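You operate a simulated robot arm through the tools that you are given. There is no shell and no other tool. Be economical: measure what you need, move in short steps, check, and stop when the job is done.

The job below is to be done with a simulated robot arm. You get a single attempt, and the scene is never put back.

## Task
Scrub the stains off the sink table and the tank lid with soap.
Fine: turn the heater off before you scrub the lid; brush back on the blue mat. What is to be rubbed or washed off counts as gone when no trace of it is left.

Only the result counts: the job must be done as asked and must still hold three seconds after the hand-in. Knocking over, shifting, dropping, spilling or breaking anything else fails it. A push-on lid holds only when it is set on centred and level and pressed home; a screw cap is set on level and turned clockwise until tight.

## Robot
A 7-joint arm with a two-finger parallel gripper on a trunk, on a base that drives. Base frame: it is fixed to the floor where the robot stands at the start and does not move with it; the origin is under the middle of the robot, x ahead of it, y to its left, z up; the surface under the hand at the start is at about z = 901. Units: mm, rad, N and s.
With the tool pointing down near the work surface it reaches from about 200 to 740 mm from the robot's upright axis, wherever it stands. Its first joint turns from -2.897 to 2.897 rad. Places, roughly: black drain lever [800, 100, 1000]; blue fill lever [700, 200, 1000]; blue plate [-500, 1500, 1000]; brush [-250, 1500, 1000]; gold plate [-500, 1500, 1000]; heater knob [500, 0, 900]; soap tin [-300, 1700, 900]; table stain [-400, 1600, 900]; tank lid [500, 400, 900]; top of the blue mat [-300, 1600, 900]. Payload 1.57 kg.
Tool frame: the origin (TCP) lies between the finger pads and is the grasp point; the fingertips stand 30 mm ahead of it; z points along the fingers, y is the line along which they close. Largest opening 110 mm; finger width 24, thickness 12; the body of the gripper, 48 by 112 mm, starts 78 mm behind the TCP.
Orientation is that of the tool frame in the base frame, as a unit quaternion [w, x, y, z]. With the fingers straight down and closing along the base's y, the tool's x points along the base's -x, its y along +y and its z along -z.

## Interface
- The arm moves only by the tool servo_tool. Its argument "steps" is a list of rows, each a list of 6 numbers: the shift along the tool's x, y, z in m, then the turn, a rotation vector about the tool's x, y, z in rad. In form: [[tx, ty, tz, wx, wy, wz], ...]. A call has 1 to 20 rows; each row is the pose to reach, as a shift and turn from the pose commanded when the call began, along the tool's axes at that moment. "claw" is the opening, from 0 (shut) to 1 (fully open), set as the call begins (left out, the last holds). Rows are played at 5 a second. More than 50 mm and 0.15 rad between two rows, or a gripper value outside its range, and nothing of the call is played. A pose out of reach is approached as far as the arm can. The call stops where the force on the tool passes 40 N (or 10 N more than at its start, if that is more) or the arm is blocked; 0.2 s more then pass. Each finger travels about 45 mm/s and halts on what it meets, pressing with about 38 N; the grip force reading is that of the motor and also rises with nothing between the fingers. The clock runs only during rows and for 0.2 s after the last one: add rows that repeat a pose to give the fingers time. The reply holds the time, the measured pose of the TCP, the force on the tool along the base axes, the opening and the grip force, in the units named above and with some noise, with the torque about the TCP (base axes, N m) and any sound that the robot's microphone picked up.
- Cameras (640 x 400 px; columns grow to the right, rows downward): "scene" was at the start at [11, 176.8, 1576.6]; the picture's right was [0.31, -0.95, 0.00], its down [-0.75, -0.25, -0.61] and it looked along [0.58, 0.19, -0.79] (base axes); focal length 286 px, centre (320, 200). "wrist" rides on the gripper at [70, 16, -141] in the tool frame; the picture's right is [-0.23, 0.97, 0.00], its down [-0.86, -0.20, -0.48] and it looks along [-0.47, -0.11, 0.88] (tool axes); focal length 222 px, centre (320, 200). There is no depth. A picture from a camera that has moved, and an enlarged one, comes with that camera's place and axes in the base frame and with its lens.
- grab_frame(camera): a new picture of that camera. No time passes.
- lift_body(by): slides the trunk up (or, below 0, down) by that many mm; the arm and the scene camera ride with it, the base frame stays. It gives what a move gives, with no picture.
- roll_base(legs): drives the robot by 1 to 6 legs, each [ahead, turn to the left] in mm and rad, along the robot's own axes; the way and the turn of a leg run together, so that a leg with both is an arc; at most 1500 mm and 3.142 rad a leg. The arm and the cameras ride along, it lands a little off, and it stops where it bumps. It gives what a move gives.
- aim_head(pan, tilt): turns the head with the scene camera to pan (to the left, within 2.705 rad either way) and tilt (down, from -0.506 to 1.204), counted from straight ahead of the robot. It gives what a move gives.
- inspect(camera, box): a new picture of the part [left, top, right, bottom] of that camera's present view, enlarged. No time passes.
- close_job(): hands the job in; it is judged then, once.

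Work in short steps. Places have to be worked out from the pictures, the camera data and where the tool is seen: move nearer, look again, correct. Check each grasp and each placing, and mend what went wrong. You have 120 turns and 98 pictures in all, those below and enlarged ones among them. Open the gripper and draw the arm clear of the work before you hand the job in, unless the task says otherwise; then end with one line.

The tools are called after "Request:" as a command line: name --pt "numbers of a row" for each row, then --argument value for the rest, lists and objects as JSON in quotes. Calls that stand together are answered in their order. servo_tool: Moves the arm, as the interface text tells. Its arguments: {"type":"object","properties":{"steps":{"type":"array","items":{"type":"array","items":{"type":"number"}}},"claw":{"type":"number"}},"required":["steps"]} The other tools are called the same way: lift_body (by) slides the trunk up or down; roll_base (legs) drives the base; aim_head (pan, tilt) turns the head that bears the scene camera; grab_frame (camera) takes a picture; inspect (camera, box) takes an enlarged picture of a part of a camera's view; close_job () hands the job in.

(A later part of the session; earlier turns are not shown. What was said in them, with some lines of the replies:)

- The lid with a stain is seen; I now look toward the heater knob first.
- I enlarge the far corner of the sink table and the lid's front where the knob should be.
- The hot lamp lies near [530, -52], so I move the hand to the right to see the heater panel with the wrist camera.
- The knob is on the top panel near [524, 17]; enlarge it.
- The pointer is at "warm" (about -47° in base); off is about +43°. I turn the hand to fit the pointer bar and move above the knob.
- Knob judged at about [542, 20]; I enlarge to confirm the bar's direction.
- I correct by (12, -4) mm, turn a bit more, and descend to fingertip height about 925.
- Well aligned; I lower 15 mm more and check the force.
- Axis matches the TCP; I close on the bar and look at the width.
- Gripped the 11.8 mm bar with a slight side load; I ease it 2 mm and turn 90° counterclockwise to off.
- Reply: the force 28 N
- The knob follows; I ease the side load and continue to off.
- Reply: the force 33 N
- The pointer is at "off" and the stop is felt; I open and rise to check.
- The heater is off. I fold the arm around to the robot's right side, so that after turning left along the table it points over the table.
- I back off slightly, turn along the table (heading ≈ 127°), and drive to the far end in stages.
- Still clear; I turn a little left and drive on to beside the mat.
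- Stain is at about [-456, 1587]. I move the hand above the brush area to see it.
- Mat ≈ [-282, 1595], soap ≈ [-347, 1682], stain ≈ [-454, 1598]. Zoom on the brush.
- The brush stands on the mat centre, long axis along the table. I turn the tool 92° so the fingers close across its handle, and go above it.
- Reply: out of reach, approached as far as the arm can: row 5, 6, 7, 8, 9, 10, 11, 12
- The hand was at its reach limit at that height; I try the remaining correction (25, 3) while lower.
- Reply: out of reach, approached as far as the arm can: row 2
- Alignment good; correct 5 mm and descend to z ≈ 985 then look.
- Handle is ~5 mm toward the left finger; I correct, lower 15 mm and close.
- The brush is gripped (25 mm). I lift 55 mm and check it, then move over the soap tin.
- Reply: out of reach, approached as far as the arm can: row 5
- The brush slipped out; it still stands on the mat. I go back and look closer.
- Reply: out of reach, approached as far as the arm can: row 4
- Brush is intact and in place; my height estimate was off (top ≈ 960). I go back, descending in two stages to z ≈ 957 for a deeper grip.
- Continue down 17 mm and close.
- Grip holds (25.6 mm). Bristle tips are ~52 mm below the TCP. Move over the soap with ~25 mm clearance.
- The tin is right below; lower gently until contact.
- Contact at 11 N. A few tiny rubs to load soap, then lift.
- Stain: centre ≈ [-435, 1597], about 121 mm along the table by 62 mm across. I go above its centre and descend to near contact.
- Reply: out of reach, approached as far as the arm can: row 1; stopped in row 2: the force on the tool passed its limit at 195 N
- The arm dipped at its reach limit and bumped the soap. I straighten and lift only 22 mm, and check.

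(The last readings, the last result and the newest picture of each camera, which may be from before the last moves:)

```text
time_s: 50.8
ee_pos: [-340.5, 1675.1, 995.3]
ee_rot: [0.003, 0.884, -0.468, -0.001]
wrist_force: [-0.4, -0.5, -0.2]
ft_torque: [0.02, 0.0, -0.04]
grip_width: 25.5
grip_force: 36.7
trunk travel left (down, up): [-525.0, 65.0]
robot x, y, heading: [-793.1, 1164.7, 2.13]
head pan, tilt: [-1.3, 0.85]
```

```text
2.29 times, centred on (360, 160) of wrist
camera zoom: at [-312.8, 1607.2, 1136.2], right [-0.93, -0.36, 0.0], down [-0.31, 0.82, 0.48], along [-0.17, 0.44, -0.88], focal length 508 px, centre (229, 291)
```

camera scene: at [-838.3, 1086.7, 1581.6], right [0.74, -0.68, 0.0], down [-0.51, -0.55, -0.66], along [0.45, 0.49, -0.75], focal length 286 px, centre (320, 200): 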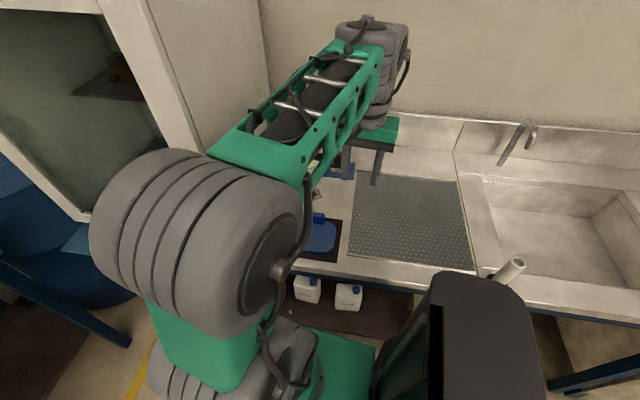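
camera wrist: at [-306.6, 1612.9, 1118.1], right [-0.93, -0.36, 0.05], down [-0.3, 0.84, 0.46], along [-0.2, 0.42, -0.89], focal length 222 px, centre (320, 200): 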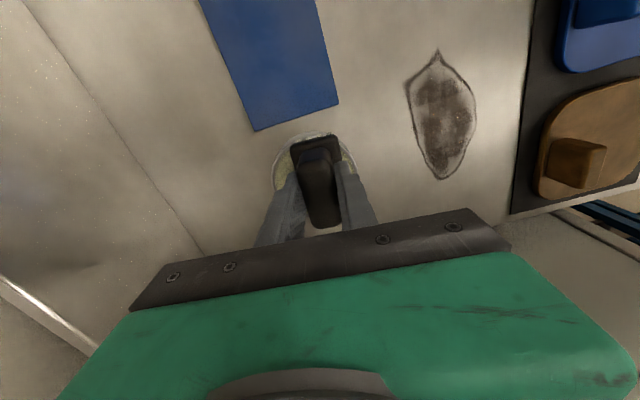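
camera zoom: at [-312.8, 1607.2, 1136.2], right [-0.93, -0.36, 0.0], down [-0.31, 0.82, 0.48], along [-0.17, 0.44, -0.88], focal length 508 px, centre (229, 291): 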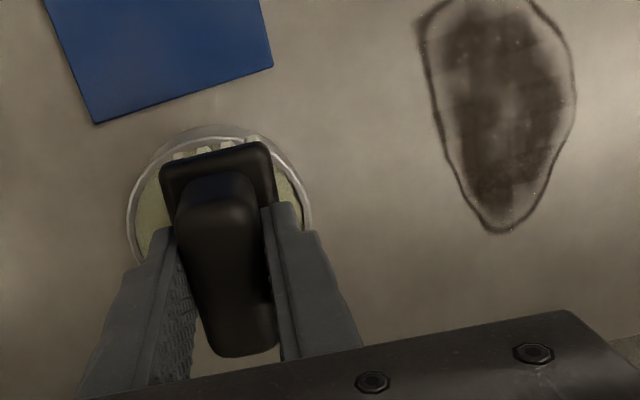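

Tin is in place, brush well held. Now across to the stain centre, then down to near contact.

Request:
servo_tool --pt "0.004 0.04 0 0 0 0" --pt "0.008 0.08 0 0 0 0" --pt "0.011 0.115 0 0 0 0" --pt "0.0112 0.122 0.02 0 0 0" --pt "0.0112 0.122 0.034 0 0 0"

Request:
grab_frame --camera "wrist"

```text
time_s: 52.0
ee_pos: [-431.9, 1597.1, 962.2]
ee_rot: [0.003, 0.884, -0.468, 0.0]
wrist_force: [-0.7, 0.4, -1.2]
ft_torque: [0.0, 0.03, 0.02]
grip_width: 25.3
grip_force: 37.0
trunk travel left (down, up): [-525.0, 65.0]
robot x, y, heading: [-788.2, 1164.5, 2.13]
head pan, tilt: [-1.3, 0.85]
```

```text
62 pictures are left
camera wrist: at [-405.6, 1530.4, 1104.2], right [-0.93, -0.36, 0.01], down [-0.31, 0.82, 0.48], along [-0.18, 0.44, -0.88], focal length 222 px, centre (320, 200)
```

wrist: 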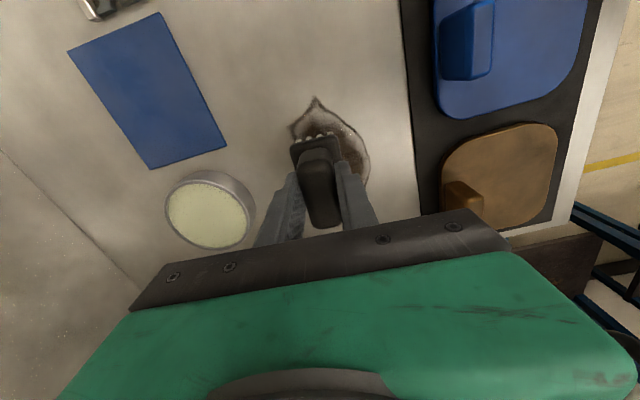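

Stain centre lies ~15 mm toward the front from the brush. I press down gently to find contact.

Request:
servo_tool --pt "0 0.015 0.004 -0.003 0 0" --pt "0 0.015 0.008 -0.006 0 0" --pt "0 0.015 0.01 -0.006 0 0"

```text
time_s: 52.8
ee_pos: [-444.2, 1588.2, 951.1]
ee_rot: [0.004, 0.884, -0.468, -0.002]
wrist_force: [0.0, -0.2, -0.7]
ft_torque: [-0.02, 0.01, -0.02]
grip_width: 25.6
grip_force: 36.9
trunk travel left (down, up): [-525.0, 65.0]
robot x, y, heading: [-795.8, 1164.9, 2.124]
head pan, tilt: [-1.3, 0.85]
```

No contact yet; lower a little more.

Request:
servo_tool --pt "0 0 0.002 0 0 0" --pt "0 0 0.004 0 0 0"

```text
time_s: 53.4
ee_pos: [-444.6, 1589.5, 948.7]
ee_rot: [0.004, 0.883, -0.468, -0.001]
wrist_force: [1.1, -1.0, 3.3]
ft_torque: [-0.12, -0.19, -0.02]
grip_width: 25.3
grip_force: 37.2
trunk travel left (down, up): [-525.0, 65.0]
robot x, y, heading: [-793.5, 1161.8, 2.125]
head pan, tilt: [-1.3, 0.85]
```

Contact at 3 N; press 2.5 mm more and scrub in a raster over the stain.

Request:
servo_tool --pt "0.02 0 0.0025 0 0 0" --pt "0.045 0 0.0025 0 0 0" --pt "0.0 0 0.0025 0 0 0" --pt "-0.045 0 0.0025 0 0 0" --pt "-0.045 0.013 0.0025 0 0 0" --pt "0 0.013 0.0025 0 0 0" --pt "0.045 0.013 0.0025 0 0 0" --pt "0.045 0.023 0.0025 0 0 0" --pt "0 0.023 0.0025 0 0 0" --pt "-0.045 0.023 0.0025 0 0 0" --pt "-0.045 -0.013 0.0025 0 0 0" --pt "0 -0.013 0.0025 0 0 0" --pt "0.045 -0.013 0.0025 0 0 0" --pt "0.045 -0.023 0.0025 0 0 0" --pt "0 -0.023 0.0025 0 0 0" --pt "-0.045 -0.023 0.0025 0 0 0" --pt "-0.045 0 0.0025 0 0 0" --pt "0 0 0.0025 0 0 0"

Request:
grab_frame --camera "wrist"

```text
time_s: 57.2
ee_pos: [-443.9, 1587.4, 944.7]
ee_rot: [0.002, 0.884, -0.468, -0.001]
wrist_force: [-0.6, 2.8, 29.3]
ft_torque: [0.19, -0.07, 0.21]
grip_width: 25.6
grip_force: 37.3
trunk travel left (down, up): [-525.0, 65.0]
robot x, y, heading: [-789.6, 1166.1, 2.129]
head pan, tilt: [-1.3, 0.85]
```

```text
61 pictures are left
camera wrist: at [-418.1, 1520.0, 1086.4], right [-0.93, -0.36, 0.0], down [-0.32, 0.82, 0.48], along [-0.17, 0.44, -0.88], focal length 222 px, centre (320, 200)
```

wrist: 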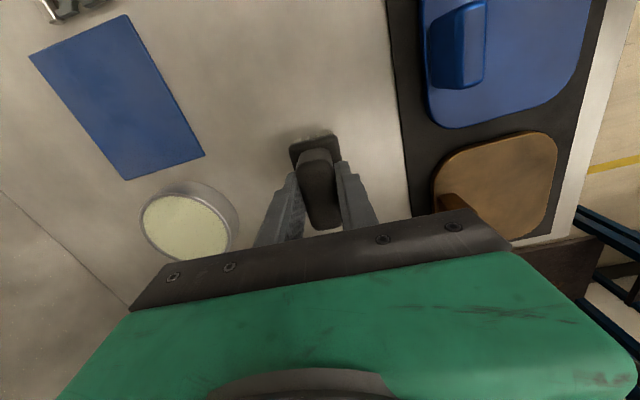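

Looks clean where visible. Lift and draw back along the table to view the whole spot.

Request:
servo_tool --pt "0 0 -0.03 0 0 0" --pt "0.03 0 -0.06 0 0 0" --pt "0.07 0 -0.07 0 0 0" --pt "0.11 0 -0.07 0 0 0"

Request:
grab_frame --camera "wrist"

Request:
inspect --camera "wrist" --box '[230, 60, 430, 210]'

```text
time_s: 58.2
ee_pos: [-380.9, 1496.0, 1012.7]
ee_rot: [0.006, 0.884, -0.468, -0.001]
wrist_force: [0.0, -0.2, -0.9]
ft_torque: [0.0, 0.03, 0.02]
grip_width: 25.4
grip_force: 36.7
trunk travel left (down, up): [-525.0, 65.0]
robot x, y, heading: [-789.6, 1164.2, 2.128]
head pan, tilt: [-1.3, 0.85]
```

```text
60 pictures are left
camera wrist: at [-354.6, 1429.2, 1154.9], right [-0.93, -0.36, 0.01], down [-0.31, 0.82, 0.47], along [-0.18, 0.44, -0.88], focal length 222 px, centre (320, 200)
```

wrist: 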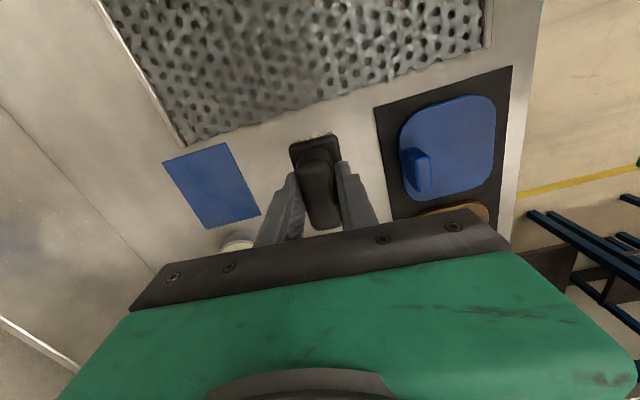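

```text
2.67 times, centred on (330, 135) of wrist
camera zoom: at [-354.6, 1429.2, 1154.9], right [-0.93, -0.36, 0.01], down [-0.31, 0.82, 0.47], along [-0.18, 0.44, -0.88], focal length 592 px, centre (293, 373)
```

zoom: 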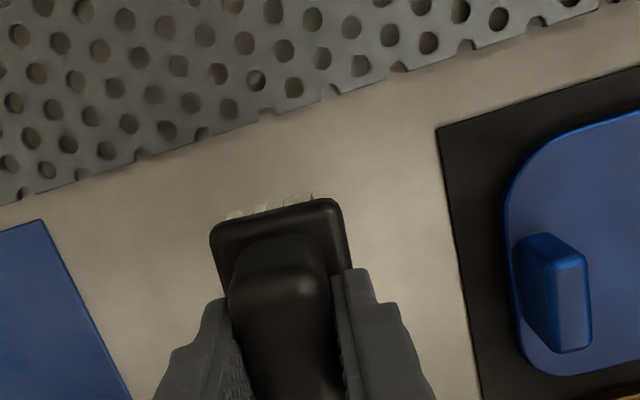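

That was the wrong way for the camera; I move to the other side of the spot.

Request:
servo_tool --pt "-0.045 0 0 0 0 0" --pt "-0.09 0 0 0 0 0" --pt "-0.135 0 0 0 0 0" --pt "-0.18 0 0 0 0 0" --pt "-0.2 0 0 0 0 0"

Request:
inspect --camera "wrist" --box '[200, 0, 450, 190]'

```text
time_s: 59.4
ee_pos: [-495.6, 1662.8, 1016.0]
ee_rot: [0.005, 0.884, -0.468, -0.002]
wrist_force: [0.0, 0.4, -0.9]
ft_torque: [0.02, 0.0, -0.02]
grip_width: 25.7
grip_force: 37.1
trunk travel left (down, up): [-525.0, 65.0]
robot x, y, heading: [-796.2, 1160.9, 2.134]
head pan, tilt: [-1.3, 0.85]
```

```text
2.11 times, centred on (325, 95) of wrist
camera zoom: at [-468.7, 1594.9, 1157.5], right [-0.93, -0.36, 0.01], down [-0.31, 0.82, 0.47], along [-0.18, 0.44, -0.88], focal length 468 px, centre (310, 421)
```

zoom: 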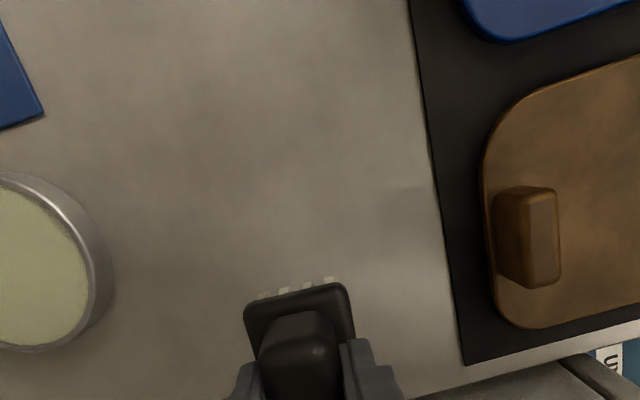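

Almost certainly clean; I enlarge further to look for faint traces.

Request:
inspect --camera "wrist" --box '[230, 5, 380, 105]'

```text
4.00 times, centred on (305, 55) of wrist
camera zoom: at [-468.7, 1594.9, 1157.5], right [-0.93, -0.36, 0.01], down [-0.31, 0.82, 0.47], along [-0.18, 0.44, -0.88], focal length 888 px, centre (380, 780)
```

zoom: 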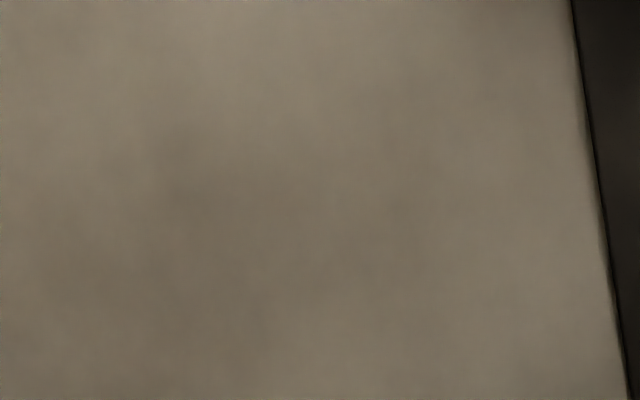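

No outline or residue left. Now reload soap: move back over the tin at z ≈ 998.

Request:
servo_tool --pt "0.02 -0.03 0.01 0 0 0" --pt "0.04 -0.065 0.018 0 0 0" --pt "0.06 -0.098 0.018 0 0 0" --pt "0.0787 -0.128 0.018 0 0 0"

Request:
inspect --camera "wrist" --box '[220, 90, 500, 230]'

```text
time_s: 60.4
ee_pos: [-342.7, 1669.2, 996.1]
ee_rot: [0.006, 0.884, -0.468, -0.002]
wrist_force: [0.1, 0.2, -0.9]
ft_torque: [0.0, -0.03, 0.0]
grip_width: 25.5
grip_force: 36.7
trunk travel left (down, up): [-525.0, 65.0]
robot x, y, heading: [-797.4, 1163.6, 2.125]
head pan, tilt: [-1.3, 0.85]
```

```text
2.29 times, centred on (360, 160) of wrist
camera zoom: at [-315.4, 1602.7, 1137.7], right [-0.93, -0.36, 0.01], down [-0.31, 0.82, 0.47], along [-0.18, 0.44, -0.88], focal length 508 px, centre (229, 291)
```

zoom: 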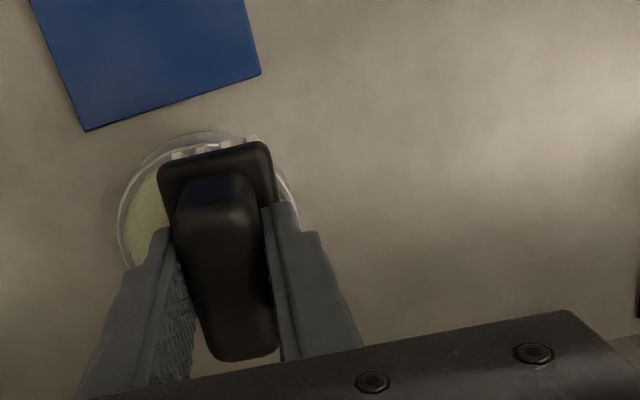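

The stained spot shows clean. Tin is ~6 mm to the left; correct and lower to contact.

Request:
servo_tool --pt "-0.002 -0.006 0 -0.005 0 0" --pt "-0.002 -0.006 0.01 -0.01 0 0" --pt "-0.002 -0.006 0.019 -0.01 0 0" --pt "-0.002 -0.006 0.019 -0.01 0 0"

```text
time_s: 61.4
ee_pos: [-342.2, 1675.9, 976.9]
ee_rot: [0.01, 0.884, -0.467, -0.004]
wrist_force: [0.1, 0.2, -0.6]
ft_torque: [0.01, -0.01, 0.01]
grip_width: 25.2
grip_force: 36.6
trunk travel left (down, up): [-525.0, 65.0]
robot x, y, heading: [-790.9, 1162.3, 2.124]
head pan, tilt: [-1.3, 0.85]
```

Not yet touching; straighten the tilt and lower 4 mm more.

Request:
servo_tool --pt "0 0 0.002 0.01 -0.003 0" --pt "0 0 0.004 0.02 -0.006 0" --pt "0 0 0.005 0.02 -0.006 0"

```text
time_s: 62.2
ee_pos: [-343.2, 1674.5, 972.9]
ee_rot: [-0.001, 0.884, -0.468, -0.001]
wrist_force: [0.3, 0.4, -1.9]
ft_torque: [-0.01, -0.01, 0.02]
grip_width: 25.4
grip_force: 36.8
trunk travel left (down, up): [-525.0, 65.0]
robot x, y, heading: [-793.1, 1162.6, 2.129]
head pan, tilt: [-1.3, 0.85]
```

Still free; lower a few mm more.

Request:
servo_tool --pt "0 0 0.002 0 0 0" --pt "0 0 0.004 0 0 0" --pt "0 0 0.004 0 0 0"

Request:
inspect --camera "wrist" --box '[220, 90, 500, 230]'

```text
time_s: 63.0
ee_pos: [-343.0, 1674.1, 972.3]
ee_rot: [-0.004, 0.884, -0.468, -0.001]
wrist_force: [1.5, 1.7, 20.6]
ft_torque: [-0.44, -0.14, 0.01]
grip_width: 25.3
grip_force: 36.9
trunk travel left (down, up): [-525.0, 65.0]
robot x, y, heading: [-790.8, 1161.6, 2.124]
head pan, tilt: [-1.3, 0.85]
```

```text
2.29 times, centred on (360, 160) of wrist
camera zoom: at [-317.3, 1605.7, 1112.4], right [-0.93, -0.36, 0.0], down [-0.32, 0.82, 0.48], along [-0.17, 0.45, -0.88], focal length 508 px, centre (229, 291)
```

zoom: 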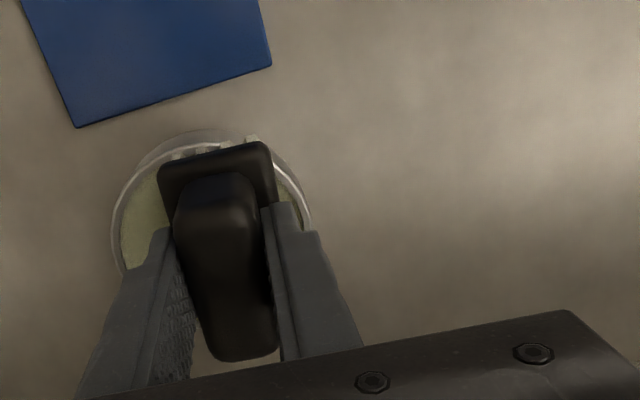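

20 N contact on the soap; small rubs, then lift only 22 mm.

Request:
servo_tool --pt "0.003 -0.003 -0.001 0 0 0" --pt "-0.003 -0.003 -0.001 0 0 0" --pt "0.003 -0.003 -0.001 0 0 0" --pt "0 -0.003 -0.001 0 0 0" --pt "0 0 -0.01 0 0 0" --pt "0 0 -0.024 0 0 0"

Request:
inspect --camera "wrist" --box '[220, 90, 500, 230]'

```text
time_s: 64.4
ee_pos: [-341.6, 1672.4, 988.6]
ee_rot: [0.0, 0.884, -0.468, -0.003]
wrist_force: [1.4, -0.9, -0.6]
ft_torque: [0.02, 0.05, -0.01]
grip_width: 25.4
grip_force: 37.0
trunk travel left (down, up): [-525.0, 65.0]
robot x, y, heading: [-793.1, 1163.4, 2.125]
head pan, tilt: [-1.3, 0.85]
```

```text
2.29 times, centred on (360, 160) of wrist
camera zoom: at [-315.2, 1605.0, 1130.0], right [-0.93, -0.36, 0.01], down [-0.31, 0.82, 0.48], along [-0.18, 0.45, -0.88], focal length 508 px, centre (229, 291)
```

zoom: 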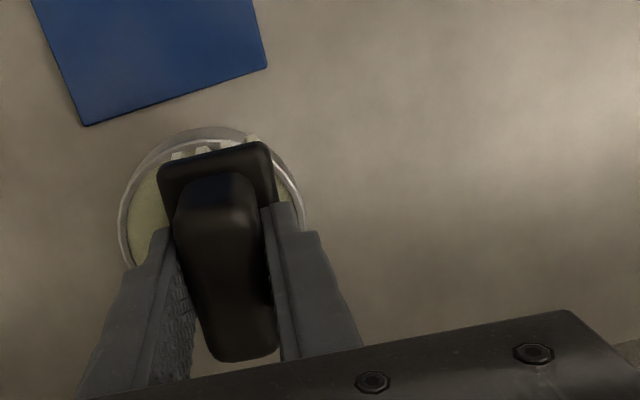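

Soap loaded. I draw the arm in toward the robot and up to z ≈ 1195 for driving.

Request:
servo_tool --pt "0.0107 0.0416 0 0 0 0" --pt "0.0214 0.0832 -0.015 0 0 0" --pt "0.0321 0.1248 -0.035 0 0 0" --pt "0.0428 0.1664 -0.06 0 0 0" --pt "0.0535 0.208 -0.085 0 0 0" --pt "0.0642 0.2496 -0.11 0 0 0" --pt "0.0749 0.2912 -0.135 0 0 0" --pt "0.0749 0.2912 -0.175 0 0 0" --pt "0.0749 0.2912 -0.205 0 0 0"

Request:
grab_frame --camera "wrist"

Request:
grab_frame --camera "scene"

```text
time_s: 66.4
ee_pos: [-540.9, 1448.9, 1198.5]
ee_rot: [0.0, 0.884, -0.468, -0.002]
wrist_force: [0.0, -0.2, -1.1]
ft_torque: [0.0, 0.02, -0.01]
grip_width: 25.2
grip_force: 36.7
trunk travel left (down, up): [-525.0, 65.0]
robot x, y, heading: [-793.5, 1160.9, 2.128]
head pan, tilt: [-1.3, 0.85]
```

```text
53 pictures are left
camera wrist: at [-514.6, 1380.7, 1339.8], right [-0.93, -0.36, 0.0], down [-0.31, 0.82, 0.48], along [-0.18, 0.45, -0.88], focal length 222 px, centre (320, 200)
```

wrist: 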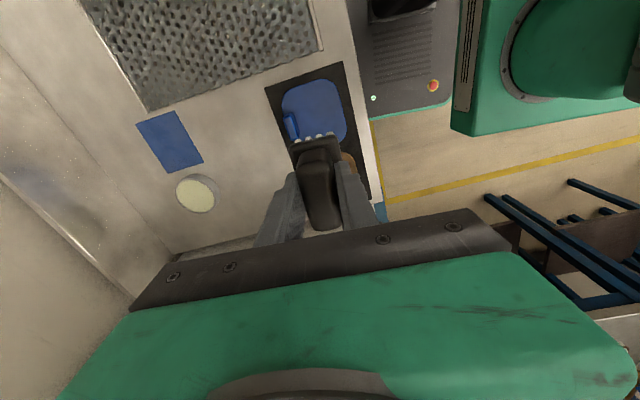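

```text
52 pictures are left
camera scene: at [-838.1, 1086.8, 1581.6], right [0.74, -0.68, 0.0], down [-0.51, -0.55, -0.66], along [0.45, 0.49, -0.75], focal length 286 px, centre (320, 200)
```

scene: 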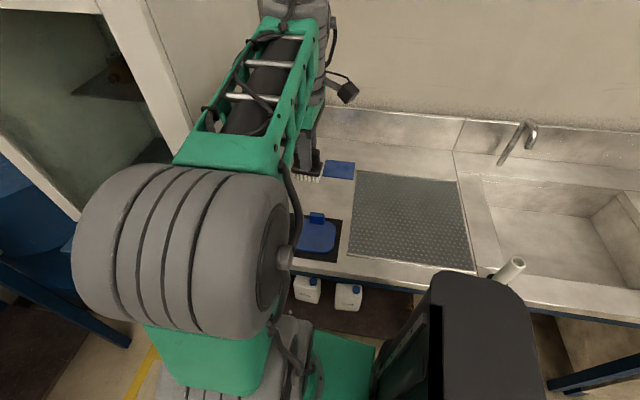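

Table is clean. Now turn slightly left and reverse to the lid.

Request:
roll_base --legs '[[0, 0.04], [-1370, 0]]'

Request:
grab_frame --camera "wrist"

```text
time_s: 73.8
ee_pos: [216.4, 271.8, 1198.9]
ee_rot: [-0.001, 0.88, -0.475, -0.001]
wrist_force: [-0.5, 0.5, -0.4]
ft_torque: [-0.02, 0.02, 0.04]
grip_width: 25.4
grip_force: 37.0
trunk travel left (down, up): [-525.0, 65.0]
robot x, y, heading: [-43.2, -11.3, 2.111]
head pan, tilt: [-1.3, 0.85]
```

```text
51 pictures are left
camera wrist: at [241.4, 202.4, 1339.7], right [-0.94, -0.35, 0.0], down [-0.3, 0.82, 0.48], along [-0.17, 0.45, -0.88], focal length 222 px, centre (320, 200)
```

wrist: 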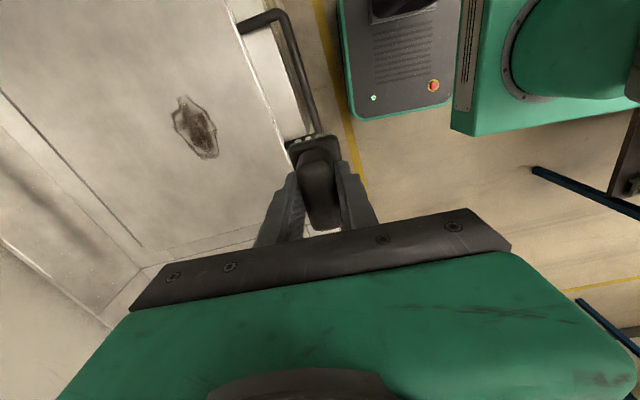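

Lid stain centre ≈ [427, 361]. Move the brush above it and down to z ≈ 1000.

Request:
servo_tool --pt "0.006 -0.032 0.028 0 0 0" --pt "0.012 -0.064 0.057 0 0 0" --pt "0.0175 -0.0965 0.085 0 0 0" --pt "0.0235 -0.1285 0.114 0 0 0" --pt "0.029 -0.161 0.142 0 0 0" --pt "0.035 -0.193 0.171 0 0 0" --pt "0.041 -0.225 0.199 0 0 0"

Request:
grab_frame --camera "wrist"

```text
time_s: 75.4
ee_pos: [422.4, 362.3, 1001.1]
ee_rot: [-0.001, 0.88, -0.475, -0.001]
wrist_force: [0.0, 0.6, -1.2]
ft_torque: [-0.01, -0.01, -0.03]
grip_width: 25.4
grip_force: 36.4
trunk travel left (down, up): [-525.0, 65.0]
robot x, y, heading: [-37.1, -10.0, 2.116]
head pan, tilt: [-1.3, 0.85]
```

```text
50 pictures are left
camera wrist: at [447.1, 293.9, 1141.4], right [-0.94, -0.34, 0.0], down [-0.3, 0.82, 0.48], along [-0.17, 0.45, -0.88], focal length 222 px, centre (320, 200)
```

wrist: 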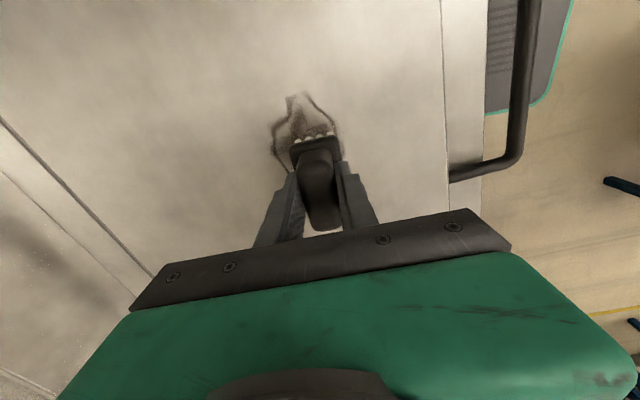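

Brush is nearly centred on the lid stain. Lower carefully.

Request:
servo_tool --pt "0.003 -0.005 0.01 0 0 0" --pt "0.003 -0.005 0.02 0 0 0" --pt "0.003 -0.005 0.03 0 0 0" --pt "0.003 -0.005 0.034 0 0 0" --pt "0.003 -0.005 0.036 0 0 0"

```text
time_s: 76.6
ee_pos: [432.1, 361.7, 965.1]
ee_rot: [-0.001, 0.88, -0.475, -0.001]
wrist_force: [-1.6, 0.0, 6.6]
ft_torque: [-0.2, 0.1, -0.04]
grip_width: 25.4
grip_force: 36.5
trunk travel left (down, up): [-525.0, 65.0]
robot x, y, heading: [-43.8, -9.9, 2.115]
head pan, tilt: [-1.3, 0.85]
```

Contact at 6.6 N (z ≈ 965). Press 1.5 mm more and scrub the raster.

Request:
servo_tool --pt "0.02 0 0.0015 0 0 0" --pt "0.045 0 0.0015 0 0 0" --pt "0.0 0 0.0015 0 0 0" --pt "-0.045 0 0.0015 0 0 0" --pt "-0.045 0.013 0.0015 0 0 0" --pt "0 0.013 0.0015 0 0 0" --pt "0.045 0.013 0.0015 0 0 0" --pt "0.045 0.024 0.0015 0 0 0" --pt "0 0.024 0.0015 0 0 0" --pt "-0.045 0.024 0.0015 0 0 0" --pt "-0.045 -0.013 0.0015 0 0 0" --pt "0 -0.013 0.0015 0 0 0" --pt "0.045 -0.013 0.0015 0 0 0" --pt "0.045 -0.024 0.0015 0 0 0" --pt "0 -0.024 0.0015 0 0 0" --pt "-0.045 -0.024 0.0015 0 0 0" --pt "-0.045 0 0.0015 0 0 0" --pt "0 0 0.0015 0 0 0"

Request:
grab_frame --camera "wrist"

```text
time_s: 80.4
ee_pos: [433.5, 362.7, 963.6]
ee_rot: [-0.002, 0.88, -0.474, -0.001]
wrist_force: [2.3, -0.1, 16.2]
ft_torque: [0.11, 0.05, 0.2]
grip_width: 25.5
grip_force: 36.5
trunk travel left (down, up): [-525.0, 65.0]
robot x, y, heading: [-37.7, -11.7, 2.115]
head pan, tilt: [-1.3, 0.85]
```

```text
49 pictures are left
camera wrist: at [458.1, 293.4, 1104.0], right [-0.94, -0.34, 0.0], down [-0.3, 0.82, 0.48], along [-0.17, 0.45, -0.88], focal length 222 px, centre (320, 200)
```

wrist: 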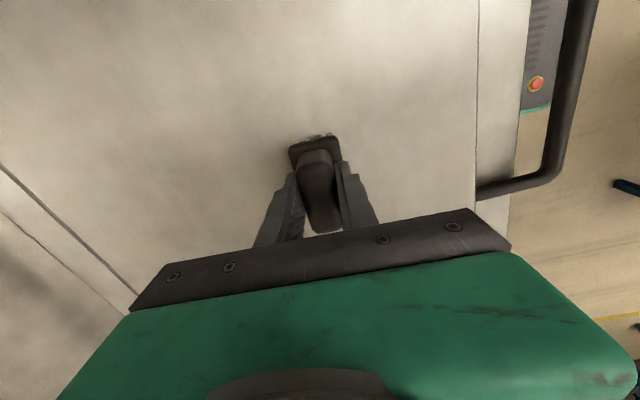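

Visible part is clean. Lift and move to the far side so the camera sees the whole spot.

Request:
servo_tool --pt "0 0 -0.03 0 0 0" --pt "-0.03 0 -0.06 0 0 0" --pt "-0.075 0 -0.07 0 0 0" --pt "-0.11 0 -0.08 0 0 0"

Request:
inspect --camera "wrist" --box '[180, 0, 460, 175]'

```text
time_s: 81.4
ee_pos: [374.2, 454.8, 1041.3]
ee_rot: [0.0, 0.88, -0.475, -0.001]
wrist_force: [0.6, -0.3, -1.6]
ft_torque: [0.02, 0.0, 0.02]
grip_width: 25.2
grip_force: 36.6
trunk travel left (down, up): [-525.0, 65.0]
robot x, y, heading: [-35.6, -12.9, 2.115]
head pan, tilt: [-1.3, 0.85]
```

```text
2.29 times, centred on (320, 88) of wrist
camera zoom: at [399.9, 387.3, 1181.8], right [-0.94, -0.35, 0.0], down [-0.3, 0.82, 0.48], along [-0.17, 0.45, -0.88], focal length 508 px, centre (320, 457)
```

zoom: 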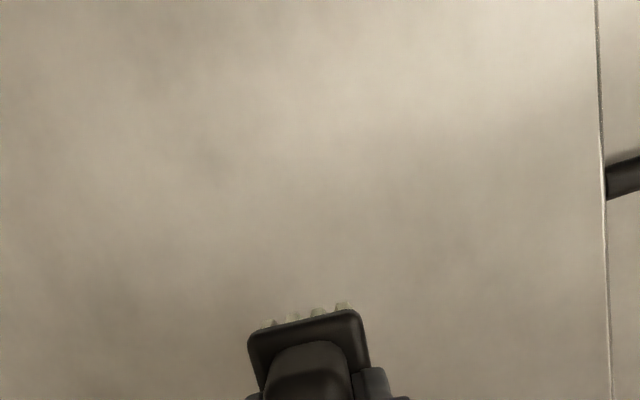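

Clean here; move 70 mm more to reveal the end of the spot too.

Request:
servo_tool --pt "-0.035 0.02 -0.02 0 0 0" --pt "-0.07 0.04 -0.04 0 0 0" --pt "-0.07 0.07 -0.07 0 0 0"

Request:
inspect --camera "wrist" --box '[130, 0, 450, 200]'

```text
time_s: 82.2
ee_pos: [275.3, 471.6, 1111.1]
ee_rot: [-0.001, 0.88, -0.474, -0.002]
wrist_force: [-0.2, -0.1, -0.6]
ft_torque: [0.01, -0.01, -0.03]
grip_width: 25.4
grip_force: 37.0
trunk travel left (down, up): [-525.0, 65.0]
robot x, y, heading: [-37.3, -12.5, 2.114]
head pan, tilt: [-1.3, 0.85]
```

```text
2.00 times, centred on (290, 100) of wrist
camera zoom: at [299.5, 404.1, 1252.2], right [-0.94, -0.35, 0.0], down [-0.3, 0.82, 0.48], along [-0.17, 0.45, -0.88], focal length 444 px, centre (380, 400)
```

zoom: 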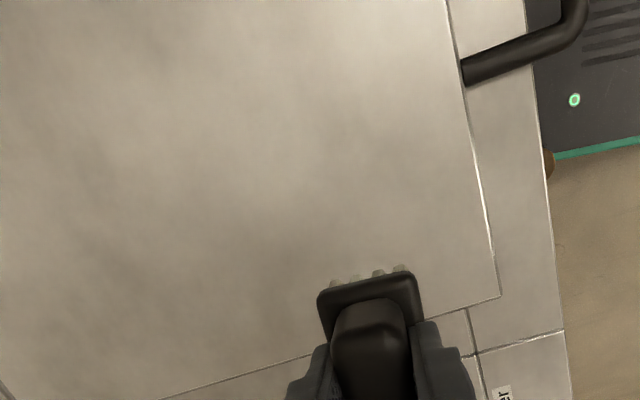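

Lid is clean all over. Return the arm to the travelling pose.

Request:
servo_tool --pt "0.027 0.032 -0.018 0 0 0" --pt "0.054 0.064 -0.036 0 0 0" --pt "0.081 0.096 -0.053 0 0 0" --pt "0.108 0.128 -0.071 0 0 0" --pt "0.135 0.159 -0.088 0 0 0"

```text
time_s: 83.4
ee_pos: [218.1, 271.3, 1202.4]
ee_rot: [-0.001, 0.88, -0.475, -0.001]
wrist_force: [0.7, 0.8, -0.6]
ft_torque: [-0.01, -0.03, 0.02]
grip_width: 25.3
grip_force: 37.5
trunk travel left (down, up): [-525.0, 65.0]
robot x, y, heading: [-43.2, -9.5, 2.11]
head pan, tilt: [-1.3, 0.85]
```

Drive back to the mat end.

Request:
roll_base --legs '[[0, 0.021], [1387, 0]]'

Request:
grab_frame --camera "wrist"

```text
time_s: 90.8
ee_pos: [-529.5, 1483.7, 1201.9]
ee_rot: [-0.001, 0.881, -0.474, -0.002]
wrist_force: [-0.3, 0.6, -0.6]
ft_torque: [0.02, -0.03, 0.0]
grip_width: 25.4
grip_force: 36.5
trunk travel left (down, up): [-525.0, 65.0]
robot x, y, heading: [-784.3, 1196.6, 2.112]
head pan, tilt: [-1.3, 0.85]
```

```text
46 pictures are left
camera wrist: at [-504.2, 1414.9, 1342.6], right [-0.94, -0.35, 0.0], down [-0.3, 0.82, 0.48], along [-0.17, 0.45, -0.88], focal length 222 px, centre (320, 200)
```

wrist: 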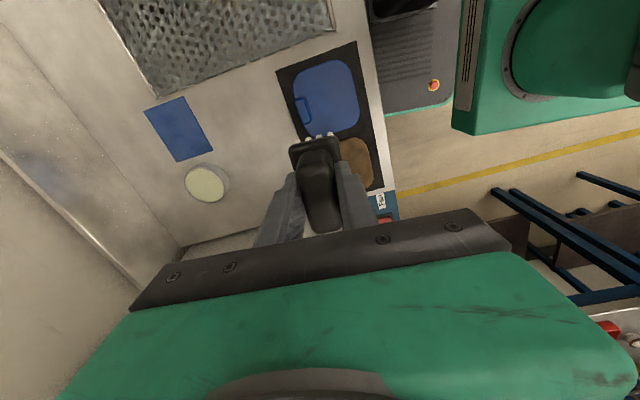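

Move the brush above the mat, stopping at z ≈ 1015.

Request:
servo_tool --pt "0.006 -0.034 0.0234 0 0 0" --pt "0.0125 -0.068 0.047 0 0 0" --pt "0.019 -0.102 0.07 0 0 0" --pt "0.025 -0.136 0.0935 0 0 0" --pt "0.031 -0.17 0.117 0 0 0" --pt "0.0375 -0.204 0.14 0 0 0" --pt "0.044 -0.238 0.164 0 0 0" --pt "0.05 -0.272 0.187 0 0 0"

Request:
grab_frame --camera "wrist"

```text
time_s: 92.6
ee_pos: [-274.6, 1589.9, 1014.1]
ee_rot: [0.0, 0.881, -0.474, -0.002]
wrist_force: [-0.3, 0.0, -0.4]
ft_torque: [0.0, 0.0, -0.04]
grip_width: 25.3
grip_force: 36.7
trunk travel left (down, up): [-525.0, 65.0]
robot x, y, heading: [-784.3, 1196.4, 2.113]
head pan, tilt: [-1.3, 0.85]
```

```text
45 pictures are left
camera wrist: at [-249.4, 1521.7, 1154.3], right [-0.94, -0.35, 0.0], down [-0.3, 0.82, 0.48], along [-0.17, 0.45, -0.88], focal length 222 px, centre (320, 200)
```

wrist: 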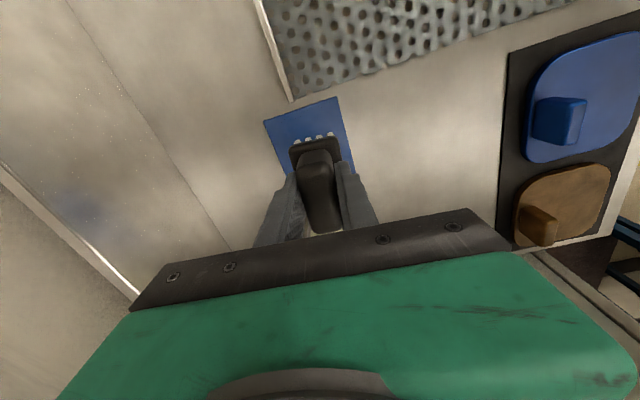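

Mat centre ≈ [-269, 1595]; correct 7 mm and lower to just above the mat.

Request:
servo_tool --pt "-0.001 -0.007 0.02 0 0 0" --pt "-0.001 -0.007 0.045 0 0 0" --pt "-0.001 -0.007 0.056 0 0 0" --pt "-0.001 -0.007 0.06 0 0 0"

Request:
inspect --camera "wrist" --box '[220, 70, 420, 220]'

```text
time_s: 93.6
ee_pos: [-271.6, 1595.7, 955.4]
ee_rot: [-0.001, 0.88, -0.474, -0.002]
wrist_force: [0.5, -0.1, -0.6]
ft_torque: [-0.02, 0.02, 0.01]
grip_width: 25.3
grip_force: 36.9
trunk travel left (down, up): [-525.0, 65.0]
robot x, y, heading: [-782.8, 1201.1, 2.113]
head pan, tilt: [-1.3, 0.85]
```

```text
2.67 times, centred on (320, 145) of wrist
camera zoom: at [-246.5, 1527.1, 1095.1], right [-0.94, -0.35, 0.0], down [-0.3, 0.82, 0.48], along [-0.17, 0.45, -0.88], focal length 592 px, centre (320, 347)
```

zoom: 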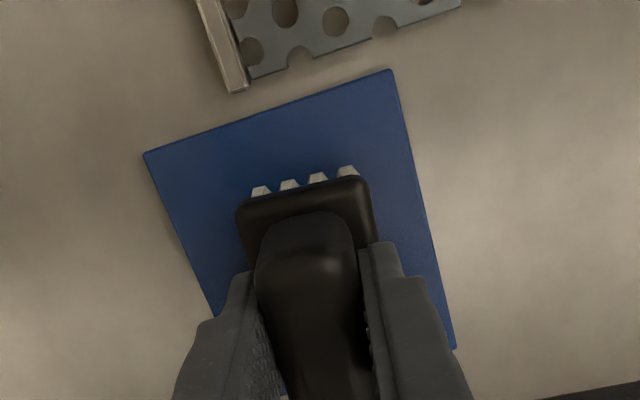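

Centred on the mat; lower to touch.

Request:
servo_tool --pt "0 0 0.002 0 0 0" --pt "0 0 0.004 0 0 0" --pt "0 0 0.004 0 0 0"

```text
time_s: 94.4
ee_pos: [-271.8, 1595.2, 950.4]
ee_rot: [0.0, 0.88, -0.474, -0.002]
wrist_force: [-0.1, -0.3, -0.9]
ft_torque: [0.01, -0.06, 0.0]
grip_width: 25.6
grip_force: 36.4
trunk travel left (down, up): [-525.0, 65.0]
robot x, y, heading: [-786.3, 1200.4, 2.117]
head pan, tilt: [-1.3, 0.85]
```

Request:
servo_tool --pt "0 0 0.0015 0 0 0" --pt "0 0 0.003 0 0 0" --pt "0 0 0.003 0 0 0"

```text
time_s: 95.2
ee_pos: [-270.3, 1596.1, 946.7]
ee_rot: [-0.001, 0.881, -0.474, -0.002]
wrist_force: [0.9, 0.9, -0.2]
ft_torque: [0.01, 0.0, -0.02]
grip_width: 25.4
grip_force: 36.6
trunk travel left (down, up): [-525.0, 65.0]
robot x, y, heading: [-787.4, 1198.6, 2.112]
head pan, tilt: [-1.3, 0.85]
```

Still free (the brush crept up in the grip while scrubbing); continue down.

Request:
servo_tool --pt "0 0 0.001 0 0 0" --pt "0 0 0.002 0 0 0" --pt "0 0 0.003 0 0 0" --pt "0 0 0.003 0 0 0"

```text
time_s: 96.2
ee_pos: [-271.1, 1596.1, 946.6]
ee_rot: [-0.002, 0.88, -0.475, -0.001]
wrist_force: [-2.5, -1.0, 9.2]
ft_torque: [-0.09, 0.28, 0.01]
grip_width: 25.4
grip_force: 37.1
trunk travel left (down, up): [-525.0, 65.0]
robot x, y, heading: [-790.1, 1196.4, 2.115]
head pan, tilt: [-1.3, 0.85]
```

The brush stands on the mat with 9 N; ease up 1 mm, open and rise straight up.

Request:
servo_tool --pt "0 0 -0.001 0 0 0" --pt "0 0 -0.001 0 0 0" --pt "0 0 -0.001 0 0 0" --pt "0 0 -0.001 0 0 0" --pt "0 0 -0.001 0 0 0" --claw 0.6

Request:
servo_tool --pt "0 0 -0.02 0 0 0" --pt "0 0 -0.05 0 0 0" --pt "0 0.02 -0.09 0 0 0" --pt "0.0 0.05 -0.125 0 0 0"

Request:
grab_frame --camera "wrist"

```text
time_s: 97.4
ee_pos: [-269.8, 1596.3, 945.3]
ee_rot: [0.0, 0.881, -0.474, -0.003]
wrist_force: [-0.6, 0.7, 0.4]
ft_torque: [-0.04, 0.0, -0.01]
grip_width: 66.2
grip_force: 0.1
trunk travel left (down, up): [-525.0, 65.0]
robot x, y, heading: [-783.9, 1201.3, 2.113]
head pan, tilt: [-1.3, 0.85]
```

```text
time_s: 98.4
ee_pos: [-311.8, 1567.7, 1069.0]
ee_rot: [0.0, 0.88, -0.475, -0.002]
wrist_force: [0.2, -0.1, -0.9]
ft_torque: [0.01, -0.04, 0.03]
grip_width: 65.9
grip_force: 0.0
trunk travel left (down, up): [-525.0, 65.0]
robot x, y, heading: [-786.3, 1202.3, 2.113]
head pan, tilt: [-1.3, 0.85]
```

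```text
43 pictures are left
camera wrist: at [-287.1, 1499.5, 1210.6], right [-0.94, -0.35, 0.0], down [-0.3, 0.82, 0.48], along [-0.17, 0.45, -0.88], focal length 222 px, centre (320, 200)
```

wrist: 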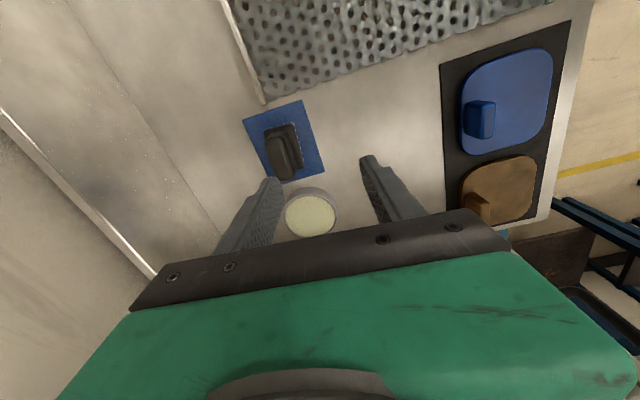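

Brush stands on the mat, tin and plates are where they were. I draw the arm in and take a last look at the table spot.

Request:
servo_tool --pt "0.01 0.04 -0.02 0 0 0" --pt "0.02 0.08 -0.04 0 0 0" --pt "0.03 0.12 -0.06 0 0 0" --pt "0.035 0.16 -0.08 0 0 0" --pt "0.035 0.2 -0.1 0 0 0" --pt "0.035 0.23 -0.12 0 0 0"

Request:
inspect --camera "wrist" --box '[90, 40, 410, 240]'

```text
time_s: 99.8
ee_pos: [-486.7, 1412.2, 1188.8]
ee_rot: [-0.001, 0.88, -0.474, -0.002]
wrist_force: [-0.1, 0.2, 0.3]
ft_torque: [-0.01, -0.01, 0.0]
grip_width: 65.9
grip_force: 0.0
trunk travel left (down, up): [-525.0, 65.0]
robot x, y, heading: [-791.0, 1196.3, 2.112]
head pan, tilt: [-1.3, 0.85]
```

```text
2.00 times, centred on (250, 140) of wrist
camera zoom: at [-461.7, 1343.2, 1329.3], right [-0.94, -0.35, 0.0], down [-0.3, 0.82, 0.48], along [-0.17, 0.45, -0.88], focal length 444 px, centre (460, 320)
```

zoom: 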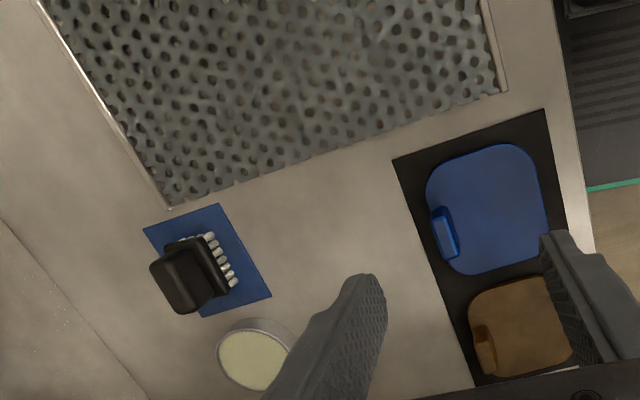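

Everything is in place: stains gone, heater off, brush on the mat, arm clear. I hand in.

Request:
close_job

```text
The job is handed in.
```

The heater is off, both stains (table and tank lid) are scrubbed off with soap, and the brush is back on the blue mat. The job has been handed in, but its verdict isn't known yet.
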